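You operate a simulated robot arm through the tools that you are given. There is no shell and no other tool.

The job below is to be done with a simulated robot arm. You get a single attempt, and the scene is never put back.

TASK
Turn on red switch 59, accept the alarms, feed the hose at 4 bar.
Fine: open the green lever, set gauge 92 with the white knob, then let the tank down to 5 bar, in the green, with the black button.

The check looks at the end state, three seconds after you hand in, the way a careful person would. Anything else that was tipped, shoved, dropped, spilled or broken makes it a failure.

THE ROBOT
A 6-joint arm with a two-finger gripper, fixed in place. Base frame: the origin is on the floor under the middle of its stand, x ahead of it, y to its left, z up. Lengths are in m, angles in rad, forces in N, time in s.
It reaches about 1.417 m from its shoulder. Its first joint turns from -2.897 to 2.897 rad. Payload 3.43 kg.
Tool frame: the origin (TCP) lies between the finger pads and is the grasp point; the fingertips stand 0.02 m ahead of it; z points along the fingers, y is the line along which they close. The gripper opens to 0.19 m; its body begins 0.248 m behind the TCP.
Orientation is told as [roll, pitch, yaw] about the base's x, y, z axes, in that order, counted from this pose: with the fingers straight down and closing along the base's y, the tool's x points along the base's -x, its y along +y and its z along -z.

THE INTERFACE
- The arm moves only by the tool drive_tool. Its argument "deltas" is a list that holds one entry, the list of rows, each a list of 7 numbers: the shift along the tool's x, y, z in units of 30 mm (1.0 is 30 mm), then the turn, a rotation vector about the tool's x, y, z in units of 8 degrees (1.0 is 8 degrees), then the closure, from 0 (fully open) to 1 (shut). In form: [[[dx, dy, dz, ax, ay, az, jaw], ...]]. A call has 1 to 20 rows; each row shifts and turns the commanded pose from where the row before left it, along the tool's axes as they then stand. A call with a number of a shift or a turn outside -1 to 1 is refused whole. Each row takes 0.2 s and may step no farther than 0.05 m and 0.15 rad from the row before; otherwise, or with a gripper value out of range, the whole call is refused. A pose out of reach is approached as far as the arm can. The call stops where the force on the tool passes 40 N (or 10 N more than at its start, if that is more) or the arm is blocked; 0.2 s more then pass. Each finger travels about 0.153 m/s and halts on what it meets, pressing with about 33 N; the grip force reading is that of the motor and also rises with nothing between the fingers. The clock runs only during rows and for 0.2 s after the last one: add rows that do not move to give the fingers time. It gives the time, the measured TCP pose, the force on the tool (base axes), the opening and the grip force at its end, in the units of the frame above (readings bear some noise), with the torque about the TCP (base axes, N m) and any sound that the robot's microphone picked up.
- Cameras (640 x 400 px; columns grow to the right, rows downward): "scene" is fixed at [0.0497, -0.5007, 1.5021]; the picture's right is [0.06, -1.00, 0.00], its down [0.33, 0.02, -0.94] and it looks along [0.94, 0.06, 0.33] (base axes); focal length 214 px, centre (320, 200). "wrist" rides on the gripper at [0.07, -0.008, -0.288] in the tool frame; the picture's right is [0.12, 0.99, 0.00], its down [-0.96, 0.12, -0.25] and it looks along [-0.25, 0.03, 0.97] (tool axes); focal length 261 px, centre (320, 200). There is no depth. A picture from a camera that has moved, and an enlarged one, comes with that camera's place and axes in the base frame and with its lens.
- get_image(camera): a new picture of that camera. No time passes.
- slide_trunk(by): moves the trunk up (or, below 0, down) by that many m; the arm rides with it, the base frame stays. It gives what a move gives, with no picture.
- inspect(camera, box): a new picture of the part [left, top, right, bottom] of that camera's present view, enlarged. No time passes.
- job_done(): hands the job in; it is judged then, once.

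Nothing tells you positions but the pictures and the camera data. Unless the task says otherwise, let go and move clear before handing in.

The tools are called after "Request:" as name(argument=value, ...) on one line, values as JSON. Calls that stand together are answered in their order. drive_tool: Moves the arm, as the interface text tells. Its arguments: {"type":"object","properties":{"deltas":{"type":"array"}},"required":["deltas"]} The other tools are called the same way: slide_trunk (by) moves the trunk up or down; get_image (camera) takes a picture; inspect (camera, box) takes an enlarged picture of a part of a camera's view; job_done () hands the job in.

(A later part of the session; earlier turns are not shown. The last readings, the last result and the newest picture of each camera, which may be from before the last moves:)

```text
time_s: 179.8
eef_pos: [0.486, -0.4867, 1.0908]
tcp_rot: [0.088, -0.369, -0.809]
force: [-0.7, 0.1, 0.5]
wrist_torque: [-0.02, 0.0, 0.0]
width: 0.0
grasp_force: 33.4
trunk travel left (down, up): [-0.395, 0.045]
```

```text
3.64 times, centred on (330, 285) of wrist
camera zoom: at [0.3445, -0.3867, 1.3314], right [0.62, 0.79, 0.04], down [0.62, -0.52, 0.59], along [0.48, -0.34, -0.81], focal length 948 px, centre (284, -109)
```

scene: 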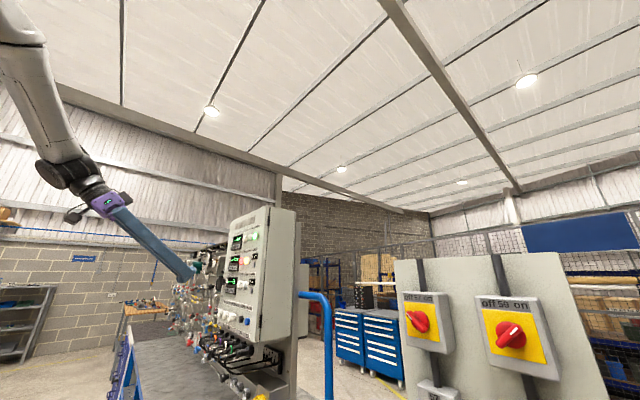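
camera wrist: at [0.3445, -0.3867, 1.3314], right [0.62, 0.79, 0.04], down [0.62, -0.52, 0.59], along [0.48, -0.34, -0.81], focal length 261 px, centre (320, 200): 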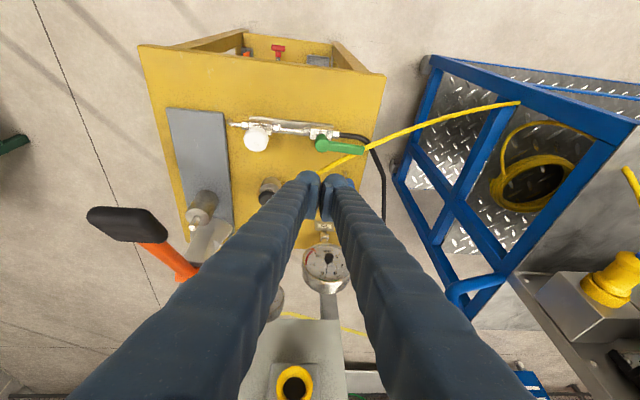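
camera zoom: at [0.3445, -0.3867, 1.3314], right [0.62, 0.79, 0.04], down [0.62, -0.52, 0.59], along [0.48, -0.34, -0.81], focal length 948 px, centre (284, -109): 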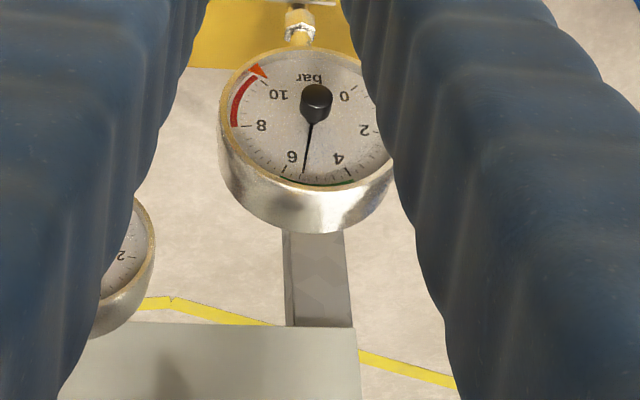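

Request:
inspect(camera="wrist", box=[300, 240, 355, 290])

Request:
inspect(camera="wrist", box=[225, 105, 385, 205])

```text
8.00 times, centred on (328, 265) of wrist
camera zoom: at [0.3445, -0.3867, 1.3314], right [0.62, 0.79, 0.04], down [0.62, -0.52, 0.59], along [0.48, -0.34, -0.81], focal length 2085 px, centre (260, -320)
```

zoom: 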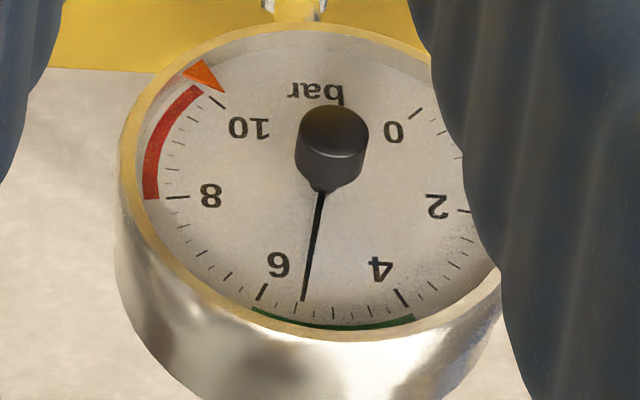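

```text
4.00 times, centred on (305, 155) of wrist
camera zoom: at [0.3445, -0.3867, 1.3314], right [0.62, 0.79, 0.04], down [0.62, -0.52, 0.59], along [0.48, -0.34, -0.81], focal length 1043 px, centre (380, 380)
```

zoom: 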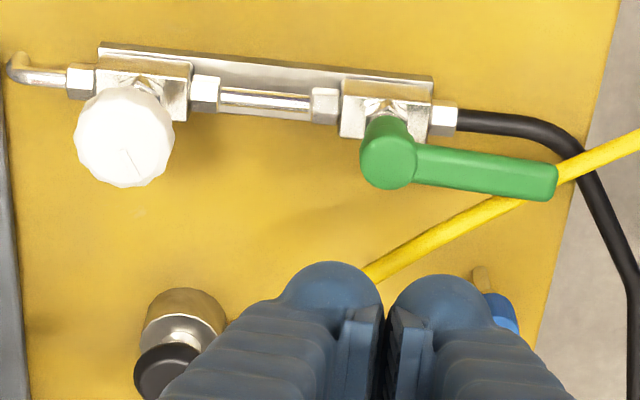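

Tank reads ≈5.4 bar (green arc is 4–6), so it needs about 0.4 bar less. I'll go to the vertical viewing pose used earlier (good for quick re-reads between presses) and take a calibrating look.

Request:
drive_tool(deltas=[[[0, 0, 0, 0.2226, 0.2262, 0.8702, 1], [0, 0, 0, 0.2226, 0.2262, 0.8702, 1], [0, 0, 0, 0.2226, 0.2262, 0.8702, 1], [0, 0, 0, 0.2226, 0.2262, 0.8702, 1], [0, 0, 0, 0.2226, 0.2262, 0.8702, 1], [0, 0, 0, 0.2226, 0.2262, 0.8702, 1], [0, 0, 0, 0.2226, 0.2262, 0.8702, 1], [0, 0, 0, 0.2226, 0.2262, 0.8702, 1], [0, 0, 0, 0.2226, 0.2262, 0.8702, 1], [-0.878, -0.167, -0.075, 0, 0, 0, 1], [-0.878, -0.167, -0.075, 0, 0, 0, 1], [-0.878, -0.167, -0.075, 0, 0, 0, 1], [-0.878, -0.167, -0.075, 0, 0, 0, 1], [0, 0, 0, 0, 0, 0, 1]]])

Request:
get_image(camera="wrist")

```text
time_s: 182.8
eef_pos: [0.4561, -0.6244, 1.1003]
tcp_rot: [0.202, -0.205, -1.331]
force: [0.4, 0.9, -0.3]
wrist_torque: [0.09, 0.0, -0.03]
width: 0.0
grasp_force: 33.1
out of reach, approached as far as the arm can: row 2, 3, 4, 5, 6, 7, 8, 9, 11, 12, 13
trunk travel left (down, up): [-0.395, 0.045]
```

```text
taken
camera wrist: at [0.3618, -0.5163, 1.3601], right [0.91, 0.38, 0.17], down [0.27, -0.85, 0.46], along [0.32, -0.37, -0.87], focal length 261 px, centre (320, 200)
```

wrist: 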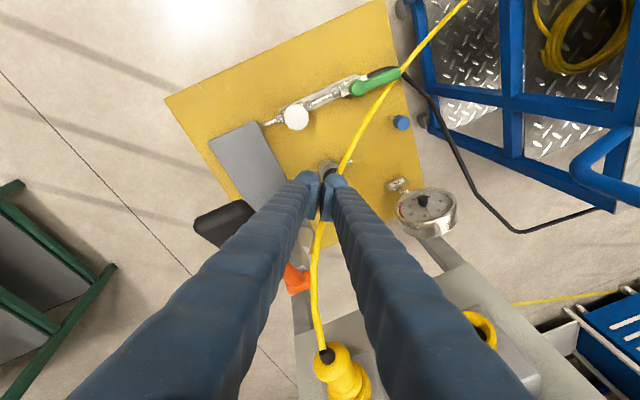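

Slightly off the intended pose, but gauge 75 is clearly visible here. Reading it.

Request:
inspect(camera="wrist", box=[390, 175, 465, 240])

Request:
inspect(camera="wrist", box=[180, 90, 360, 300])

```text
6.15 times, centred on (428, 208) of wrist
camera zoom: at [0.3618, -0.5163, 1.3601], right [0.91, 0.38, 0.17], down [0.27, -0.85, 0.46], along [0.32, -0.37, -0.87], focal length 1604 px, centre (-342, 154)
```

zoom: 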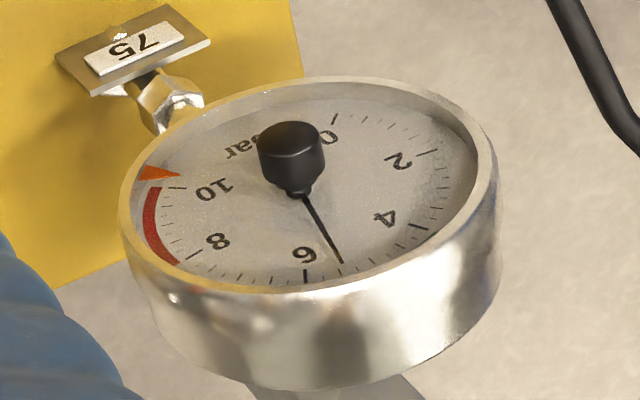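

```text
1.90 times, centred on (270, 195) of wrist
camera zoom: at [0.3618, -0.5163, 1.3601], right [0.91, 0.38, 0.17], down [0.27, -0.85, 0.46], along [0.32, -0.37, -0.87], focal length 496 px, centre (415, 210)
```

zoom: 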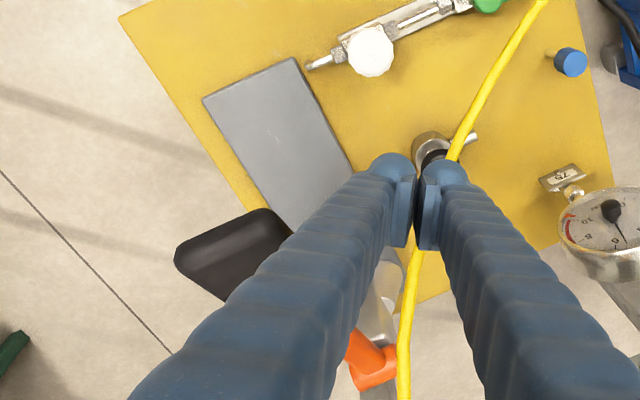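

Reading confirmed ≈5.4. Now return to the pressing pose over the black button (moving away from hammer first, then rolling).

Request:
drive_tool(deltas=[[[-0.046, 0.903, 0.02, 0, 0, 0, 1], [-0.046, 0.903, 0.02, 0, 0, 0, 1], [-0.046, 0.903, 0.02, 0, 0, 0, 1], [-0.046, 0.903, 0.02, 0, 0, 0, 1], [0, 0, 0, 0.1705, -0.1284, 0.9038, 1], [0, 0, 0, 0.1705, -0.1284, 0.9038, 1], [0, 0, 0, 0.1705, -0.1284, 0.9038, 1], [0, 0, 0, 0.1705, -0.1284, 0.9038, 1], [0, 0, 0, 0.1705, -0.1284, 0.9038, 1], [0, 0, 0, 0.1705, -0.1284, 0.9038, 1], [0, 0, 0, 0.1705, -0.1284, 0.9038, 1], [0, 0, 0, 0.1705, -0.1284, 0.9038, 1], [0, 0, 0, 0.1705, -0.1284, 0.9038, 1], [0, 0, 0, 0.1705, -0.1284, 0.9038, 1], [0, 0, 0, 0.1705, -0.1284, 0.9038, 1], [0, 0, 0, 0.1705, -0.1284, 0.9038, 1], [0, 0, 0, 0.1705, -0.1284, 0.9038, 1], [0, 0, 0, 0, 0, 0, 1]]])

Request:
get_image(camera="wrist")

```text
time_s: 186.6
eef_pos: [0.2866, -0.5975, 1.0624]
tcp_rot: [0.208, -0.127, -2.766]
force: [0.5, 0.0, 0.0]
wrist_torque: [0.02, -0.03, 0.02]
width: 0.0001
grasp_force: 32.9
out of reach, approached as far as the arm can: row 1, 2, 3, 4, 5, 6, 7, 8, 9, 10, 11, 12, 13
trunk travel left (down, up): [-0.395, 0.045]
```

```text
taken
camera wrist: at [0.3597, -0.4946, 1.3309], right [0.49, -0.85, 0.19], down [-0.84, -0.39, 0.39], along [-0.25, -0.35, -0.9], focal length 261 px, centre (320, 200)
```

wrist: 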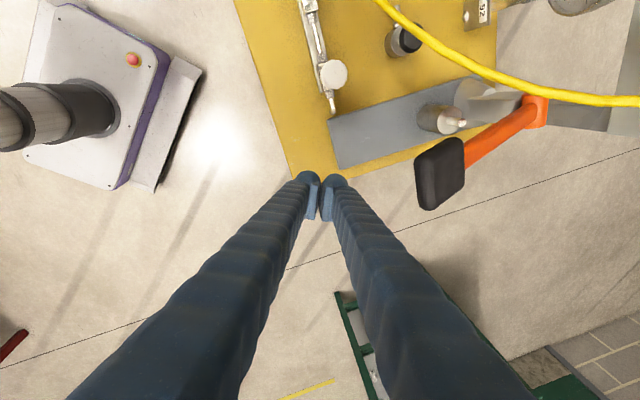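

The arm drifted to (0.29,-0.60,1.06) when the pose was unreachable; nothing appears touched (hammer still in place). I'll raise straight up first and see whether the arm behaves normally again.

Request:
drive_tool(deltas=[[[-0.127, 0.205, -0.971, 0, 0, 0, 1], [-0.127, 0.205, -0.971, 0, 0, 0, 1], [-0.127, 0.205, -0.971, 0, 0, 0, 1]]])

Request:
get_image(camera="scene")

Request:
inspect(camera="wrist", box=[300, 20, 640, 240])

```text
time_s: 187.4
eef_pos: [0.2839, -0.5974, 1.1541]
tcp_rot: [0.211, -0.125, -2.767]
force: [-0.7, 0.1, 0.3]
wrist_torque: [-0.04, -0.06, 0.03]
width: 0.0
grasp_force: 32.6
trunk travel left (down, up): [-0.395, 0.045]
```

```text
taken
```

scene: 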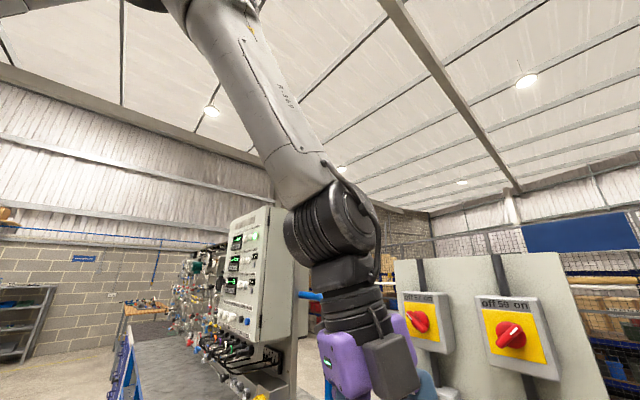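

```text
1.82 times, centred on (470, 130) of wrist
camera zoom: at [0.3558, -0.4937, 1.4222], right [0.49, -0.85, 0.19], down [-0.83, -0.39, 0.38], along [-0.25, -0.35, -0.9], focal length 474 px, centre (47, 327)
```

zoom: 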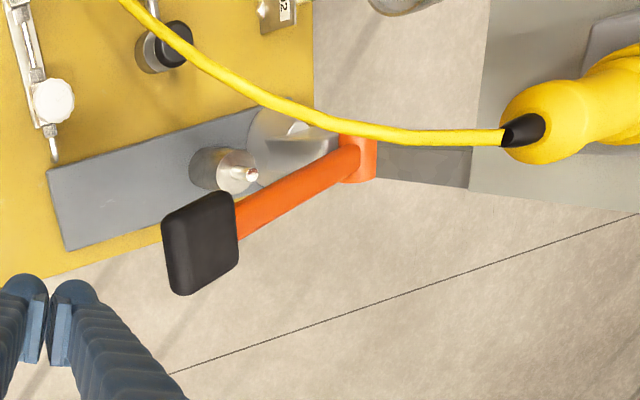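

Arm is responding normally again and the hammer is untouched. I notice lamps on the cabinet — let me check whether alarms are lit again.

Request:
inspect(camera="scene", box=[215, 205, 305, 265])

Request:
inspect(camera="scene", box=[215, 260, 305, 325])

```text
6.67 times, centred on (260, 235) of scene
camera zoom: at [0.0497, -0.5007, 1.5021], right [0.06, -1.0, 0.0], down [0.33, 0.02, -0.94], along [0.94, 0.06, 0.33], focal length 1430 px, centre (720, -33)
```

zoom: 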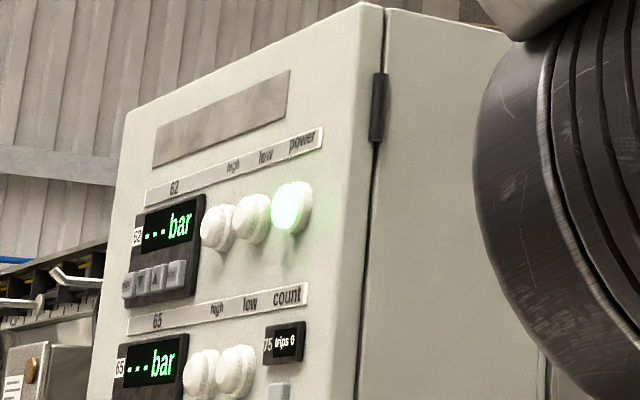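

```text
6.15 times, centred on (260, 292) of scene
camera zoom: at [0.0497, -0.5007, 1.5021], right [0.06, -1.0, 0.0], down [0.33, 0.02, -0.94], along [0.94, 0.06, 0.33], focal length 1320 px, centre (689, -369)
```

zoom: 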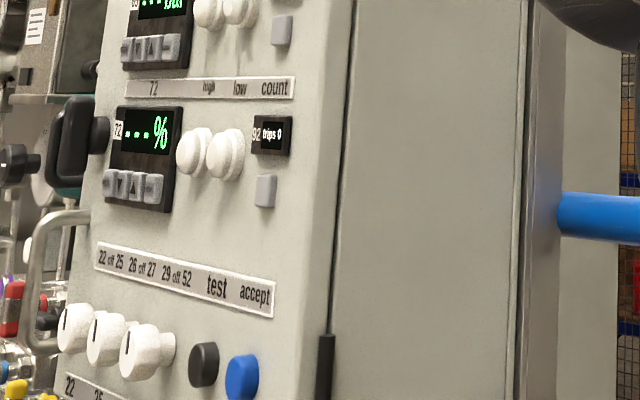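

Alarms remain accepted. Now move out over the cart at a safe height toward the black button.

Request:
drive_tool(deltas=[[[0.855, 0.345, 0.043, 0, 0, 0, 1], [0.855, 0.345, 0.043, 0, 0, 0, 1], [0.855, 0.345, 0.043, 0, 0, 0, 1], [0.855, 0.345, 0.043, 0, 0, 0, 1], [0.855, 0.345, 0.043, 0, 0, 0, 1], [0.855, 0.345, 0.043, 0, 0, 0, 1], [0.855, 0.345, 0.043, 0, 0, 0, 1], [0.855, 0.345, 0.043, 0, 0, 0, 1], [0.855, 0.345, 0.043, 0, 0, 0, 1], [0.855, 0.345, 0.043, 0, 0, 0, 1]]])

Request:
get_image(camera="wrist")

```text
time_s: 189.6
eef_pos: [0.5619, -0.5969, 1.1267]
tcp_rot: [0.208, -0.128, -2.767]
force: [0.9, -0.8, 0.3]
wrist_torque: [-0.02, 0.08, -0.02]
width: 0.0
grasp_force: 32.9
trunk travel left (down, up): [-0.395, 0.045]
```

```text
taken
camera wrist: at [0.6364, -0.495, 1.3946], right [0.49, -0.85, 0.19], down [-0.83, -0.39, 0.39], along [-0.25, -0.35, -0.9], focal length 261 px, centre (320, 200)
```

wrist: 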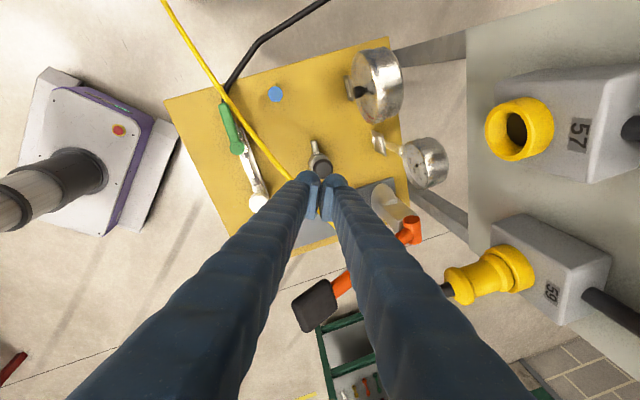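

Good posture here with everything in view. I'll roll slightly so the finger pair runs parallel to the cable and descend to ~12 cm above the button.

Request:
drive_tool(deltas=[[[0, 0, 0, 0, 0, 0.86, 1], [0, 0, 0, 0, 0, 0.86, 1], [0.012, 0.06, 0.853, 0, 0, 0, 1], [0.012, 0.06, 0.853, 0, 0, 0, 1], [0.012, 0.06, 0.853, 0, 0, 0, 1], [0.012, 0.06, 0.853, 0, 0, 0, 1], [0.012, 0.06, 0.853, 0, 0, 0, 1], [0, 0, 0, 0, 0, 0, 1]]])

Request:
get_image(camera="wrist")

Request:
inspect(camera="wrist", box=[250, 100, 420, 220])

```text
time_s: 191.4
eef_pos: [0.559, -0.6384, 1.0068]
tcp_rot: [0.233, -0.075, -3.003]
force: [-0.1, -0.2, 1.2]
wrist_torque: [0.01, -0.05, -0.01]
width: 0.0
grasp_force: 32.9
trunk travel left (down, up): [-0.395, 0.045]
```

```text
taken
camera wrist: at [0.6384, -0.5509, 1.28], right [0.27, -0.94, 0.22], down [-0.92, -0.19, 0.34], along [-0.28, -0.29, -0.92], focal length 261 px, centre (320, 200)
```

wrist: 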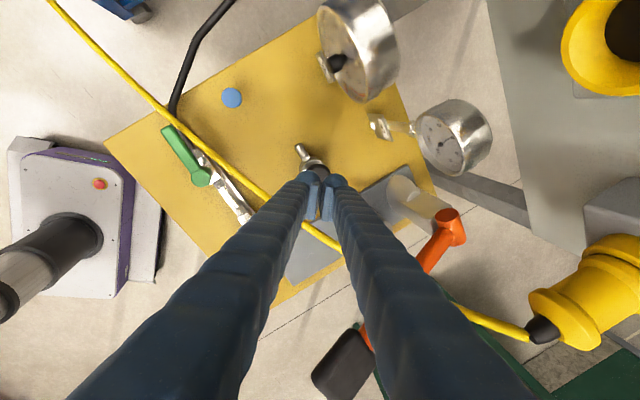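

```text
3.33 times, centred on (335, 160) of wrist
camera zoom: at [0.6384, -0.5509, 1.28], right [0.27, -0.94, 0.22], down [-0.92, -0.19, 0.34], along [-0.28, -0.29, -0.92], focal length 869 px, centre (270, 333)
```

zoom: 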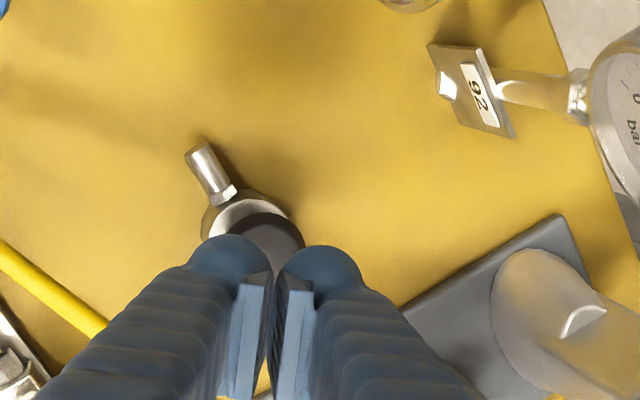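

Lined up on the button. Descend to just above it.

Request:
drive_tool(deltas=[[[0, 0, 0.9, 0, 0, 0, 1], [0, 0, 0.9, 0, 0, 0, 1], [0, 0, 0.9, 0, 0, 0, 1], [0, 0, 0.8, 0, 0, 0, 1], [0, 0, 0, 0, 0, 0, 1]]])

Request:
get_image(camera="wrist")

Request:
inspect(camera="wrist", box=[290, 0, 420, 100])

```text
time_s: 192.6
eef_pos: [0.5586, -0.6619, 0.9052]
tcp_rot: [0.234, -0.074, -3.002]
force: [-0.3, -0.2, 0.2]
wrist_torque: [0.0, -0.02, -0.01]
width: 0.0
grasp_force: 33.3
trunk travel left (down, up): [-0.395, 0.045]
```

```text
taken
camera wrist: at [0.6376, -0.5743, 1.1776], right [0.27, -0.94, 0.22], down [-0.92, -0.18, 0.34], along [-0.28, -0.29, -0.92], focal length 261 px, centre (320, 200)
```

wrist: 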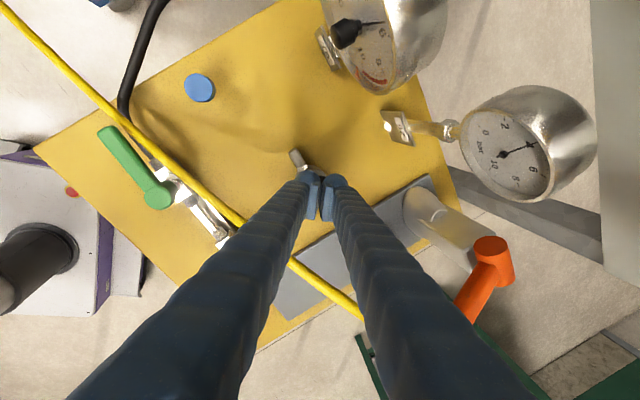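

```text
4.00 times, centred on (355, 50) of wrist
camera zoom: at [0.6376, -0.5743, 1.1776], right [0.27, -0.94, 0.22], down [-0.92, -0.18, 0.34], along [-0.28, -0.29, -0.92], focal length 1043 px, centre (180, 800)
```

zoom: 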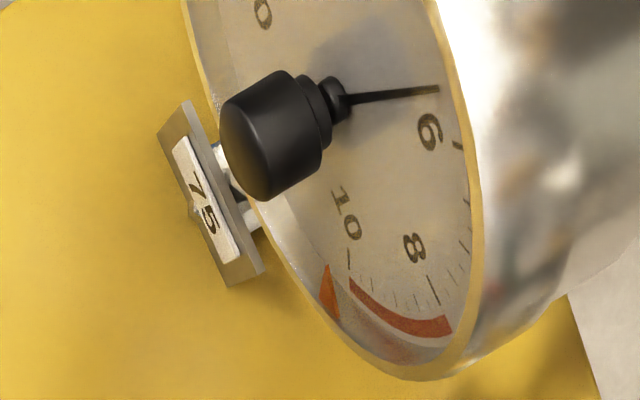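

From here I can watch gauge 75's needle while pressing (fit gives ≈5.25 bar now). I'll go down to contact and begin venting, checking the needle between short holds.

Request:
drive_tool(deltas=[[[0, 0, 0.4, 0, 0, 0, 1], [0, 0, 0.28, 0, 0, 0, 1]]])

Request:
inspect(camera="wrist", box=[290, 0, 420, 100])

Request:
inspect(camera="wrist", box=[250, 100, 400, 220])

```text
time_s: 193.2
eef_pos: [0.5576, -0.6682, 0.8865]
tcp_rot: [0.233, -0.074, -3.002]
force: [1.2, 1.0, 5.6]
wrist_torque: [0.06, -0.03, 0.02]
width: 0.0
grasp_force: 33.2
trunk travel left (down, up): [-0.395, 0.045]
```

```text
4.00 times, centred on (355, 50) of wrist
camera zoom: at [0.6367, -0.5806, 1.1577], right [0.27, -0.94, 0.22], down [-0.92, -0.18, 0.34], along [-0.28, -0.29, -0.92], focal length 1043 px, centre (180, 800)
```

zoom: 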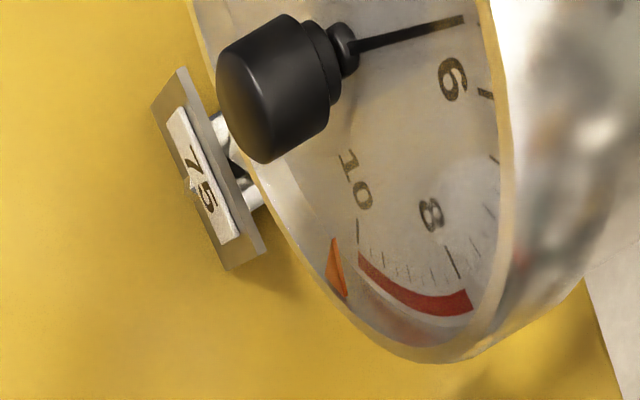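

```text
3.33 times, centred on (325, 160) of wrist
camera zoom: at [0.6367, -0.5806, 1.1577], right [0.27, -0.94, 0.22], down [-0.92, -0.18, 0.34], along [-0.28, -0.29, -0.92], focal length 869 px, centre (303, 333)
```

zoom: 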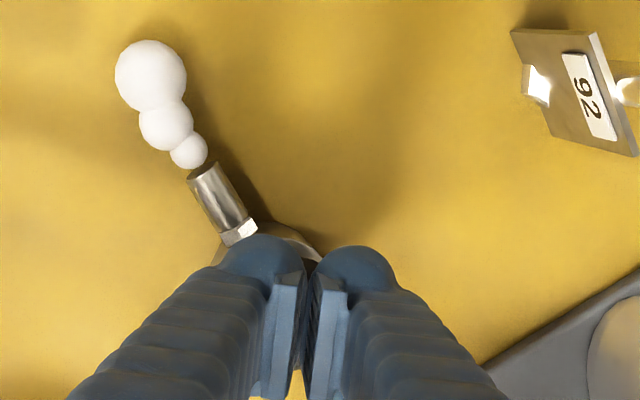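

Venting; the needle is at ≈5.17 and falling slowly. Hold a short moment more.

Request:
drive_tool(deltas=[[[0, 0, 0, 0, 0, 0, 1]]])

Request:
inspect(camera="wrist", box=[290, 0, 420, 100])

```text
time_s: 193.6
eef_pos: [0.558, -0.6682, 0.8864]
tcp_rot: [0.234, -0.074, -3.001]
force: [1.4, -0.7, 4.9]
wrist_torque: [0.02, -0.08, -0.03]
width: 0.0001
grasp_force: 32.8
trunk travel left (down, up): [-0.395, 0.045]
```

```text
4.00 times, centred on (355, 50) of wrist
camera zoom: at [0.6366, -0.5806, 1.1576], right [0.27, -0.94, 0.22], down [-0.92, -0.18, 0.34], along [-0.28, -0.29, -0.92], focal length 1043 px, centre (180, 800)
```

zoom: 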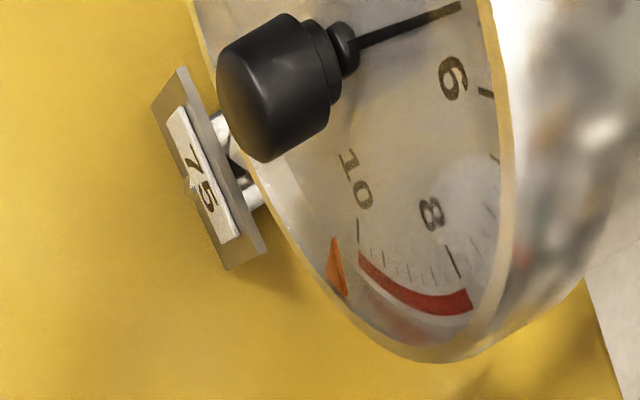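

≈5.09 now, falling ~0.2 bar/s. One more brief hold, then release and back off.

Request:
drive_tool(deltas=[[[0, 0, 0, 0, 0, 0, 1], [0, 0, 0, 0, 0, 0, 1], [0, 0, -0.6, 0, 0, 0, 1], [0, 0, -0.0, 0, 0, 0, 1]]])

Request:
inspect(camera="wrist", box=[290, 0, 420, 100])

Request:
inspect(camera="wrist", box=[440, 80, 560, 200])

Request:
inspect(camera="wrist", box=[250, 100, 400, 220])

```text
time_s: 194.6
eef_pos: [0.5574, -0.6619, 0.9003]
tcp_rot: [0.234, -0.075, -3.002]
force: [-0.2, -0.8, -0.4]
wrist_torque: [-0.02, 0.05, 0.0]
width: 0.0
grasp_force: 33.4
trunk travel left (down, up): [-0.395, 0.045]
```

```text
4.00 times, centred on (355, 50) of wrist
camera zoom: at [0.6372, -0.5757, 1.1737], right [0.27, -0.94, 0.22], down [-0.92, -0.19, 0.34], along [-0.28, -0.29, -0.91], focal length 1043 px, centre (180, 800)
```

zoom: 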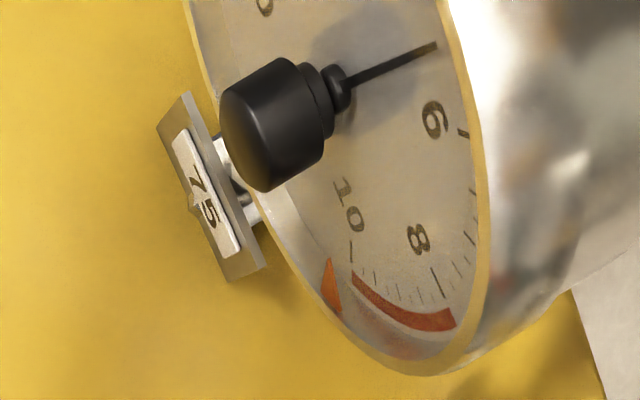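

```text
3.33 times, centred on (500, 140) of wrist
camera zoom: at [0.6372, -0.5757, 1.1737], right [0.27, -0.94, 0.22], down [-0.92, -0.19, 0.34], along [-0.28, -0.29, -0.91], focal length 869 px, centre (-280, 400)
```

zoom: 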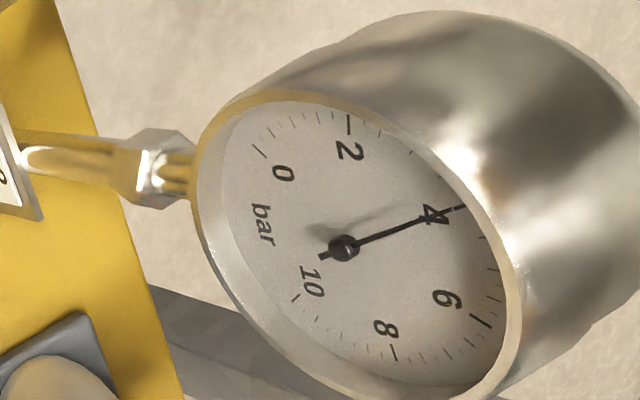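

```text
3.33 times, centred on (325, 160) of wrist
camera zoom: at [0.6372, -0.5757, 1.1737], right [0.27, -0.94, 0.22], down [-0.92, -0.19, 0.34], along [-0.28, -0.29, -0.91], focal length 869 px, centre (303, 333)
```

zoom: 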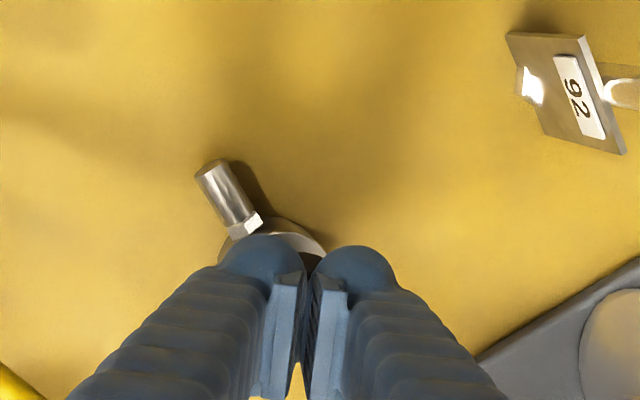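

Venting stopped; gauge 92 sits on 4.0 and the tank at ≈5.0. I'll lift out, straighten the tool and go to a frontal viewing position for a proper check.

Request:
drive_tool(deltas=[[[0, 0, -1, 0, 0, 0, 1], [0, 0, -1, 0, 0, 0, 1], [0, 0, -1, 0, 0, 0, 1], [0, 0, -1, 0, 0, 0, 1], [0, 0, -1, 0, 0, 0, 1], [0, 0, 0, 0.835, 0.27, 0, 1], [0, 0, 0, 0.835, 0.27, 0, 1], [-0.423, -0.858, -0.4, 0, 0, 0, 1], [-0.423, -0.858, -0.4, 0, 0, 0, 1], [-0.423, -0.858, -0.4, 0, 0, 0, 1], [-0.423, -0.858, -0.4, 0, 0, 0, 1], [-0.423, -0.858, -0.4, 0, 0, 0, 1], [-0.423, -0.858, -0.4, 0, 0, 0, 1], [-0.423, -0.858, -0.4, 0, 0, 0, 1]]])

Request:
get_image(camera="wrist")

```text
time_s: 197.6
eef_pos: [0.4463, -0.4626, 1.1312]
tcp_rot: [0.001, 0.001, -2.994]
force: [0.5, 0.9, 0.1]
wrist_torque: [-0.02, -0.04, 0.0]
width: 0.0
grasp_force: 32.5
trunk travel left (down, up): [-0.395, 0.045]
```

```text
taken
camera wrist: at [0.5142, -0.4435, 1.4192], right [0.26, -0.96, 0.0], down [-0.93, -0.26, 0.25], along [-0.24, -0.07, -0.97], focal length 261 px, centre (320, 200)
```

wrist: 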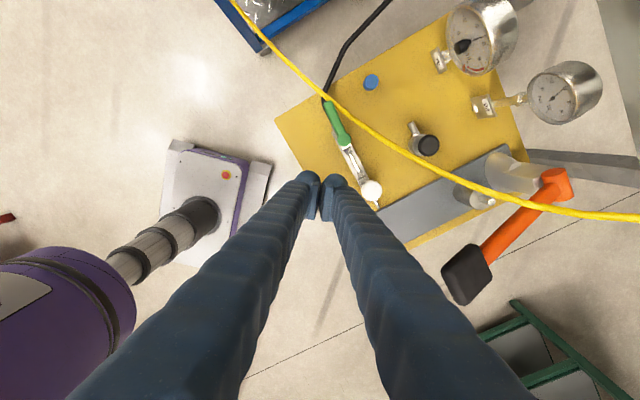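

Good pose, everything in view and undisturbed. Zoom into both gauges and the lever from here.

Request:
inspect(camera="wrist", box=[435, 0, 525, 80])

Request:
inspect(camera="wrist", box=[515, 55, 605, 130])

Request:
inspect(camera="wrist", box=[300, 70, 450, 210])

```text
5.00 times, centred on (480, 40) of wrist
camera zoom: at [0.5142, -0.4435, 1.4192], right [0.26, -0.96, 0.0], down [-0.93, -0.26, 0.25], along [-0.24, -0.07, -0.97], focal length 1303 px, centre (-480, 1000)
```

zoom: 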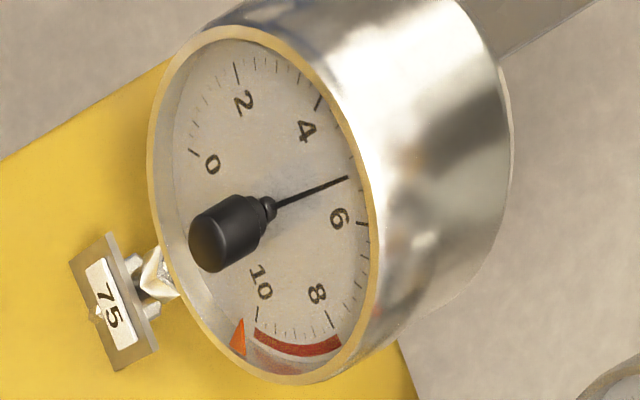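

```text
5.33 times, centred on (560, 92) of wrist
camera zoom: at [0.5142, -0.4435, 1.4192], right [0.26, -0.96, 0.0], down [-0.93, -0.26, 0.25], along [-0.24, -0.07, -0.97], focal length 1390 px, centre (-960, 773)
```

zoom: 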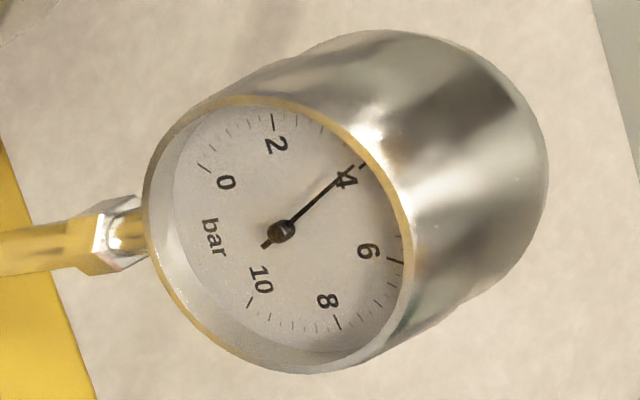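

```text
2.86 times, centred on (375, 140) of wrist
camera zoom: at [0.5142, -0.4435, 1.4192], right [0.26, -0.96, 0.0], down [-0.93, -0.26, 0.25], along [-0.24, -0.07, -0.97], focal length 745 px, centre (163, 371)
```

zoom: 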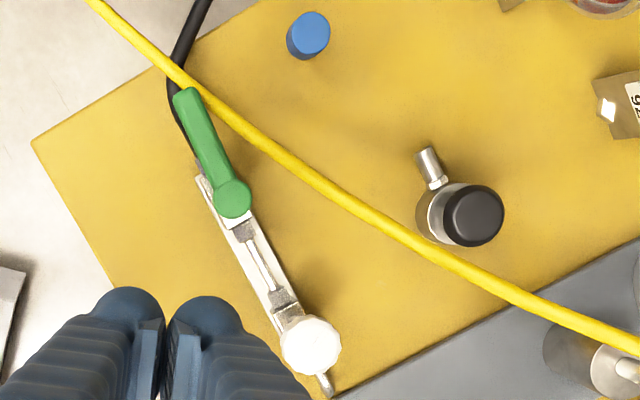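

Readings look right but the view is oblique (parallax). I'll roll to the yaw −45° position with open jaws for a more frontal look at both dials.

Request:
drive_tool(deltas=[[[0, 0, 0, 0, 0, -1, 1], [0, 0, 0, 0, 0, -1, 1], [0, 0, 0, 0, 0, -1, 1], [0, 0, 0, 0, 0, -1, 1], [0, 0, 0, 0, 0, -1, 1], [0, 0, 0, 0, 0, -1, 1], [0, 0, 0, 0, 0, -1, 0.8], [0, 0, 0, 0, 0, -1, 0.6], [0, 0, 0, 0, 0, -1, 0.4], [0, 0, 0, 0, 0, -1, 0.2], [0, 0, 0, 0, 0, -1, 0], [0, 0, 0, 0, 0, -1, 0], [0, 0, 0, 0, 0, -1, 0], [0, 0, 0, 0, 0, -1, 0], [0, 0, 0, 0, 0, -1, 0], [0, 0, 0, 0, 0, -0.8, 0]]])

Request:
get_image(camera="wrist")

```text
time_s: 201.0
eef_pos: [0.4457, -0.4641, 1.1316]
tcp_rot: [0.001, -0.001, -0.786]
force: [-0.7, 0.4, -0.2]
wrist_torque: [0.0, -0.01, -0.01]
width: 0.1901
grasp_force: 0.1
trunk travel left (down, up): [-0.395, 0.045]
```

```text
taken
camera wrist: at [0.3911, -0.4196, 1.4191], right [0.62, 0.79, 0.0], down [0.76, -0.6, 0.25], along [0.2, -0.15, -0.97], focal length 261 px, centre (320, 200)
```

wrist: 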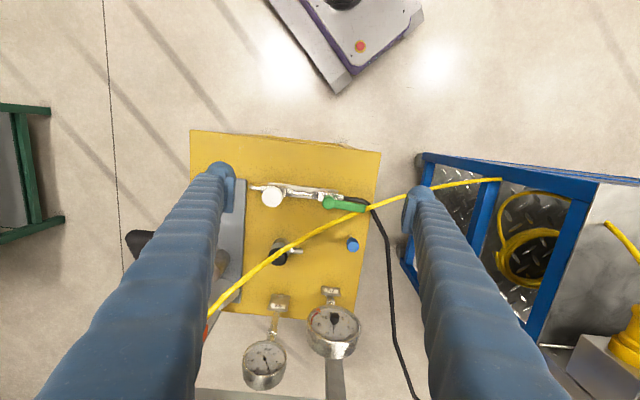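

Request:
inspect(camera="wrist", box=[235, 330, 295, 400])

Request:
inspect(camera="wrist", box=[300, 295, 370, 360])

Request:
inspect(camera="wrist", box=[250, 165, 390, 260])

```text
5.71 times, centred on (265, 365) of wrist
camera zoom: at [0.3911, -0.4196, 1.4191], right [0.62, 0.79, 0.0], down [0.76, -0.6, 0.25], along [0.2, -0.15, -0.97], focal length 1489 px, centre (634, -743)
```

zoom: 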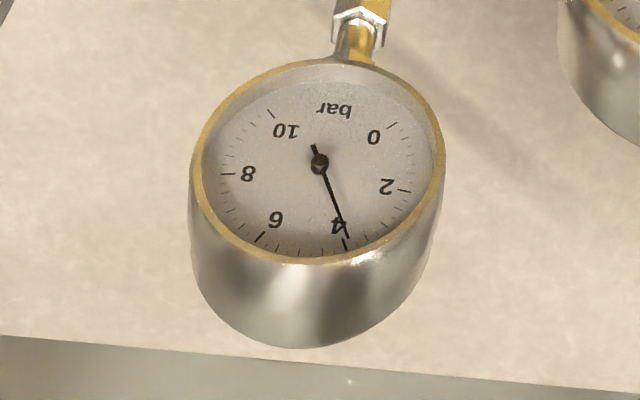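

```text
6.15 times, centred on (335, 328) of wrist
camera zoom: at [0.3911, -0.4196, 1.4191], right [0.62, 0.79, 0.0], down [0.76, -0.6, 0.25], along [0.2, -0.15, -0.97], focal length 1604 px, centre (228, -585)
```

zoom: 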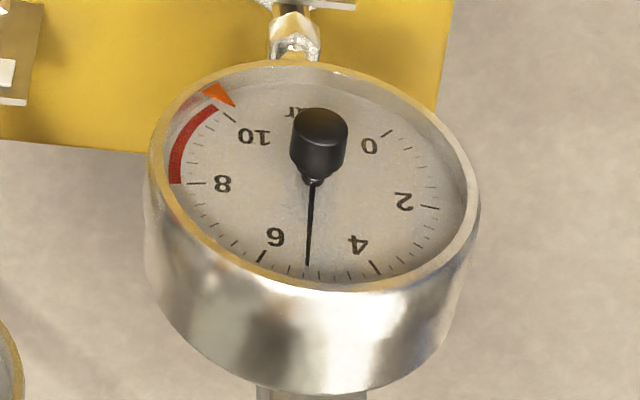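

```text
4.21 times, centred on (320, 212) of wrist
camera zoom: at [0.3911, -0.4196, 1.4191], right [0.62, 0.79, 0.0], down [0.76, -0.6, 0.25], along [0.2, -0.15, -0.97], focal length 1098 px, centre (320, 147)
```

zoom: 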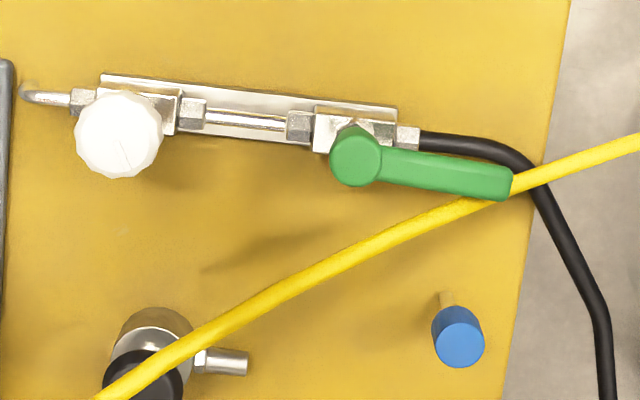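

Gauge 92 fits to ≈3.98 bar. For the tank gauge I want a tighter zoom.

Request:
inspect(camera="wrist", box=[315, 305, 355, 345])

Request:
inspect(camera="wrist", box=[245, 345, 285, 385])

```text
10.00 times, centred on (335, 325) of wrist
camera zoom: at [0.3911, -0.4196, 1.4191], right [0.62, 0.79, 0.0], down [0.76, -0.6, 0.25], along [0.2, -0.15, -0.97], focal length 2606 px, centre (170, -1050)
```

zoom: 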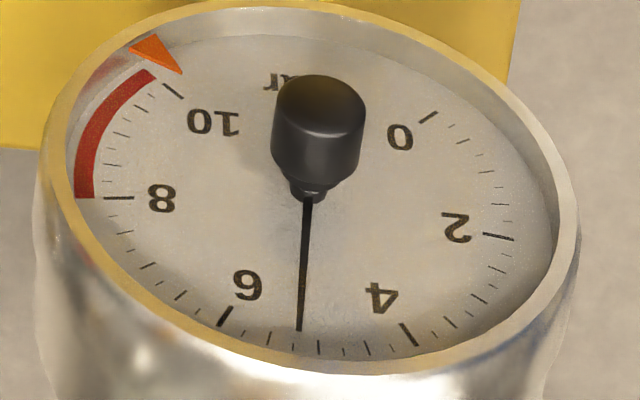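

```text
10.00 times, centred on (265, 365) of wrist
camera zoom: at [0.3911, -0.4196, 1.4191], right [0.62, 0.79, 0.0], down [0.76, -0.6, 0.25], along [0.2, -0.15, -0.97], focal length 2606 px, centre (870, -1450)
```

zoom: 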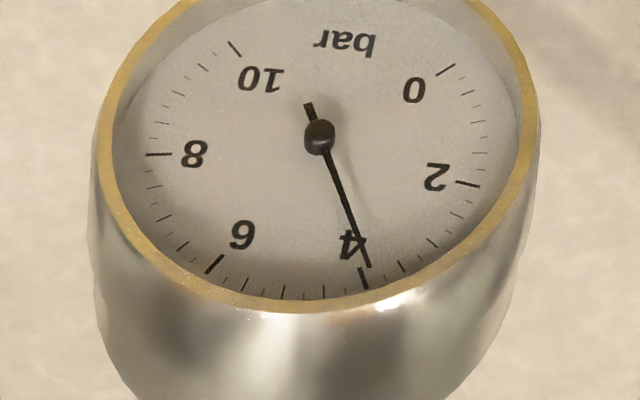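

Careful fit: gauge 92 ≈ 3.98, tank ≈ 5.2 bar. The tank needs ~0.2 less (about 1 s of venting at 0.2 bar/s). I'll retrace the same safe path back to the button.

Request:
drive_tool(deltas=[[[0, 0, 0, 0, 0, 1, 0.4], [0, 0, 0, 0, 0, 1, 0.7], [0, 0, 0, 0, 0, 1, 1], [0, 0, 0, 0, 0, 1, 1], [0, 0, 0, 0, 0, 1, 1], [0, 0, 0, 0, 0, 1, 1], [0, 0, 0, 0, 0, 1, 1], [0, 0, 0, 0, 0, 1, 1], [0, 0, 0, 0, 0, 1, 1], [0, 0, 0, 0, 0, 1, 1], [0, 0, 0, 0, 0, 1, 1], [0, 0, 0, 0, 0, 1, 1], [0, 0, 0, 0, 0, 1, 1], [0, 0, 0, 0, 0, 1, 1], [0, 0, 0, 0, 0, 1, 1], [0, 0, 0, 0, 0, 0.8, 1]]])

Request:
drive_tool(deltas=[[[0.423, 0.858, 0.4, 0, 0, 0, 1], [0.423, 0.858, 0.4, 0, 0, 0, 1], [0.423, 0.858, 0.4, 0, 0, 0, 1], [0.423, 0.858, 0.4, 0, 0, 0, 1], [0.423, 0.858, 0.4, 0, 0, 0, 1], [0.423, 0.858, 0.4, 0, 0, 0, 1], [0.423, 0.858, 0.4, 0, 0, 0, 1], [0, 0, 0, -0.835, -0.27, 0, 1], [0, 0, 0, -0.835, -0.27, 0, 1], [0, 0, 0.8, 0, 0, 0, 1], [0, 0, 0, 0, 0, 0, 1]]])

Request:
get_image(camera="wrist")

Request:
inspect(camera="wrist", box=[250, 100, 420, 220])

```text
time_s: 204.4
eef_pos: [0.4491, -0.4633, 1.1328]
tcp_rot: [0.001, 0.004, -2.997]
force: [0.7, -0.3, 0.0]
wrist_torque: [0.02, 0.03, 0.03]
width: 0.0
grasp_force: 33.1
trunk travel left (down, up): [-0.395, 0.045]
```

```text
time_s: 206.8
eef_pos: [0.5611, -0.634, 1.0255]
tcp_rot: [0.234, -0.073, -3.0]
force: [-0.3, 0.0, 0.9]
wrist_torque: [-0.05, -0.01, -0.02]
width: 0.0
grasp_force: 32.9
trunk travel left (down, up): [-0.395, 0.045]
```

```text
taken
camera wrist: at [0.6409, -0.547, 1.2976], right [0.27, -0.94, 0.22], down [-0.92, -0.18, 0.34], along [-0.28, -0.29, -0.92], focal length 261 px, centre (320, 200)
```

wrist: 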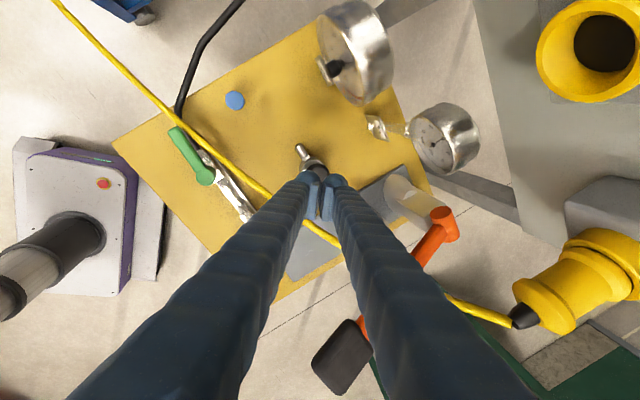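

```text
3.33 times, centred on (335, 160) of wrist
camera zoom: at [0.6409, -0.547, 1.2976], right [0.27, -0.94, 0.22], down [-0.92, -0.18, 0.34], along [-0.28, -0.29, -0.92], focal length 869 px, centre (270, 333)
```

zoom: 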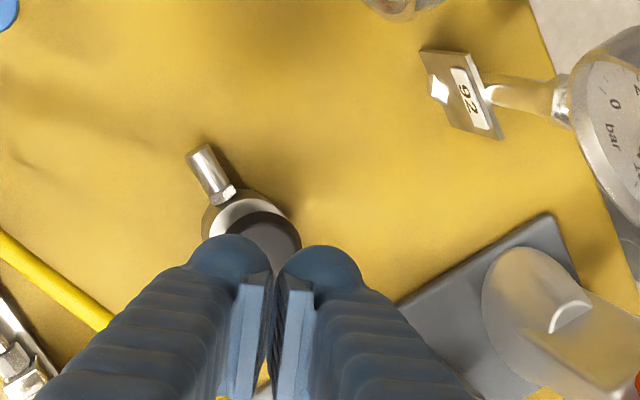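

Same alignment as before. Descend to just above the button and then do a timed press.

Request:
drive_tool(deltas=[[[0.05, 0, 0.9, 0, 0, 0, 1], [0, 0, 0.9, 0, 0, 0, 1], [0, 0, 0.9, 0, 0, 0, 1], [0, 0, 0.9, 0, 0, 0, 1], [0, 0, 0.5, 0, 0, 0, 1], [0, 0, 0, 0, 0, 0, 1]]])

Request:
inspect(camera="wrist", box=[290, 0, 420, 100])

```text
time_s: 208.2
eef_pos: [0.5566, -0.6632, 0.9045]
tcp_rot: [0.234, -0.074, -3.003]
force: [-0.2, -0.3, -0.3]
wrist_torque: [0.0, 0.0, 0.0]
width: 0.0
grasp_force: 33.2
trunk travel left (down, up): [-0.395, 0.045]
```

```text
4.00 times, centred on (355, 50) of wrist
camera zoom: at [0.6356, -0.5758, 1.1763], right [0.27, -0.94, 0.22], down [-0.92, -0.18, 0.34], along [-0.28, -0.29, -0.92], focal length 1043 px, centre (180, 800)
```

zoom: 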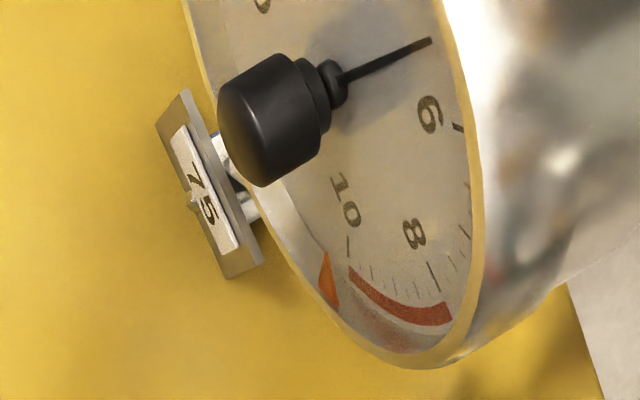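

Needle steady where I left it. Press again with the same timing.

Request:
drive_tool(deltas=[[[0, 0, 0.4, 0, 0, 0, 1], [0, 0, 0.26, 0, 0, 0, 1], [0, 0, 0, 0, 0, 0, 1]]])

Request:
inspect(camera="wrist", box=[290, 0, 420, 100])

Request:
inspect(camera="wrist", box=[250, 100, 400, 220])

```text
time_s: 209.0
eef_pos: [0.5561, -0.6691, 0.886]
tcp_rot: [0.237, -0.074, -3.002]
force: [-0.7, 0.1, 4.4]
wrist_torque: [0.01, -0.01, -0.05]
width: 0.0
grasp_force: 33.1
trunk travel left (down, up): [-0.395, 0.045]
```

```text
4.00 times, centred on (355, 50) of wrist
camera zoom: at [0.636, -0.5809, 1.1581], right [0.27, -0.94, 0.22], down [-0.92, -0.18, 0.34], along [-0.28, -0.29, -0.92], focal length 1043 px, centre (180, 800)
```

zoom: 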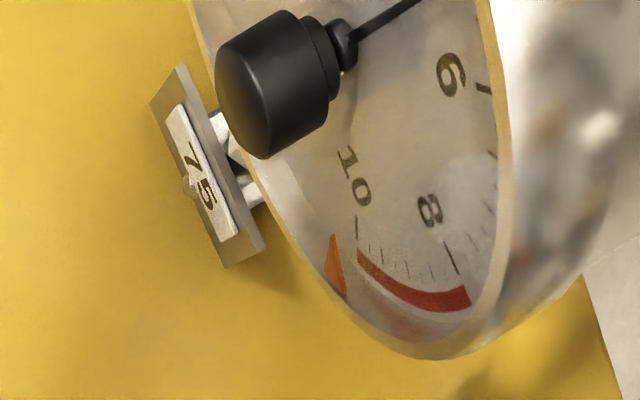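

```text
3.33 times, centred on (325, 160) of wrist
camera zoom: at [0.636, -0.5809, 1.1581], right [0.27, -0.94, 0.22], down [-0.92, -0.18, 0.34], along [-0.28, -0.29, -0.92], focal length 869 px, centre (303, 333)
```

zoom: 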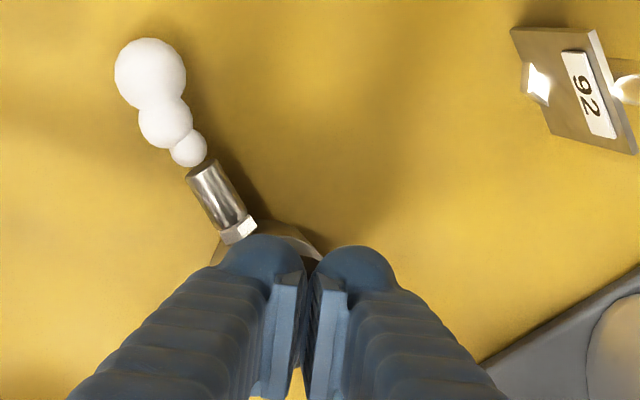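

Needle indicates ≈5.07 true; one more 0.2 s hold and then release and lift out.

Request:
drive_tool(deltas=[[[0, 0, 0, 0, 0, 0, 1], [0, 0, -0.6, 0, 0, 0, 1], [0, 0, 0, 0, 0, 0, 1]]])

Request:
inspect(camera="wrist", box=[290, 0, 420, 100])

Request:
inspect(camera="wrist", box=[250, 100, 400, 220])

```text
time_s: 209.8
eef_pos: [0.5579, -0.6632, 0.903]
tcp_rot: [0.233, -0.074, -3.002]
force: [-0.7, 0.1, 0.0]
wrist_torque: [0.02, 0.04, -0.03]
width: 0.0005
grasp_force: 33.0
trunk travel left (down, up): [-0.395, 0.045]
```

```text
4.00 times, centred on (355, 50) of wrist
camera zoom: at [0.6378, -0.5757, 1.1739], right [0.27, -0.94, 0.22], down [-0.92, -0.19, 0.34], along [-0.28, -0.29, -0.91], focal length 1043 px, centre (180, 800)
```

zoom: 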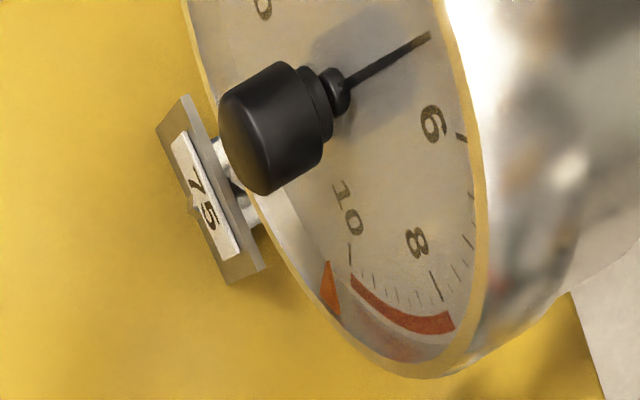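

```text
3.33 times, centred on (325, 160) of wrist
camera zoom: at [0.6378, -0.5757, 1.1739], right [0.27, -0.94, 0.22], down [-0.92, -0.19, 0.34], along [-0.28, -0.29, -0.91], focal length 869 px, centre (303, 333)
```

zoom: 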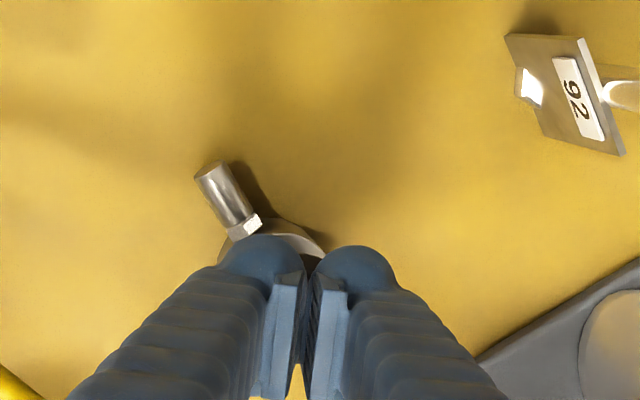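

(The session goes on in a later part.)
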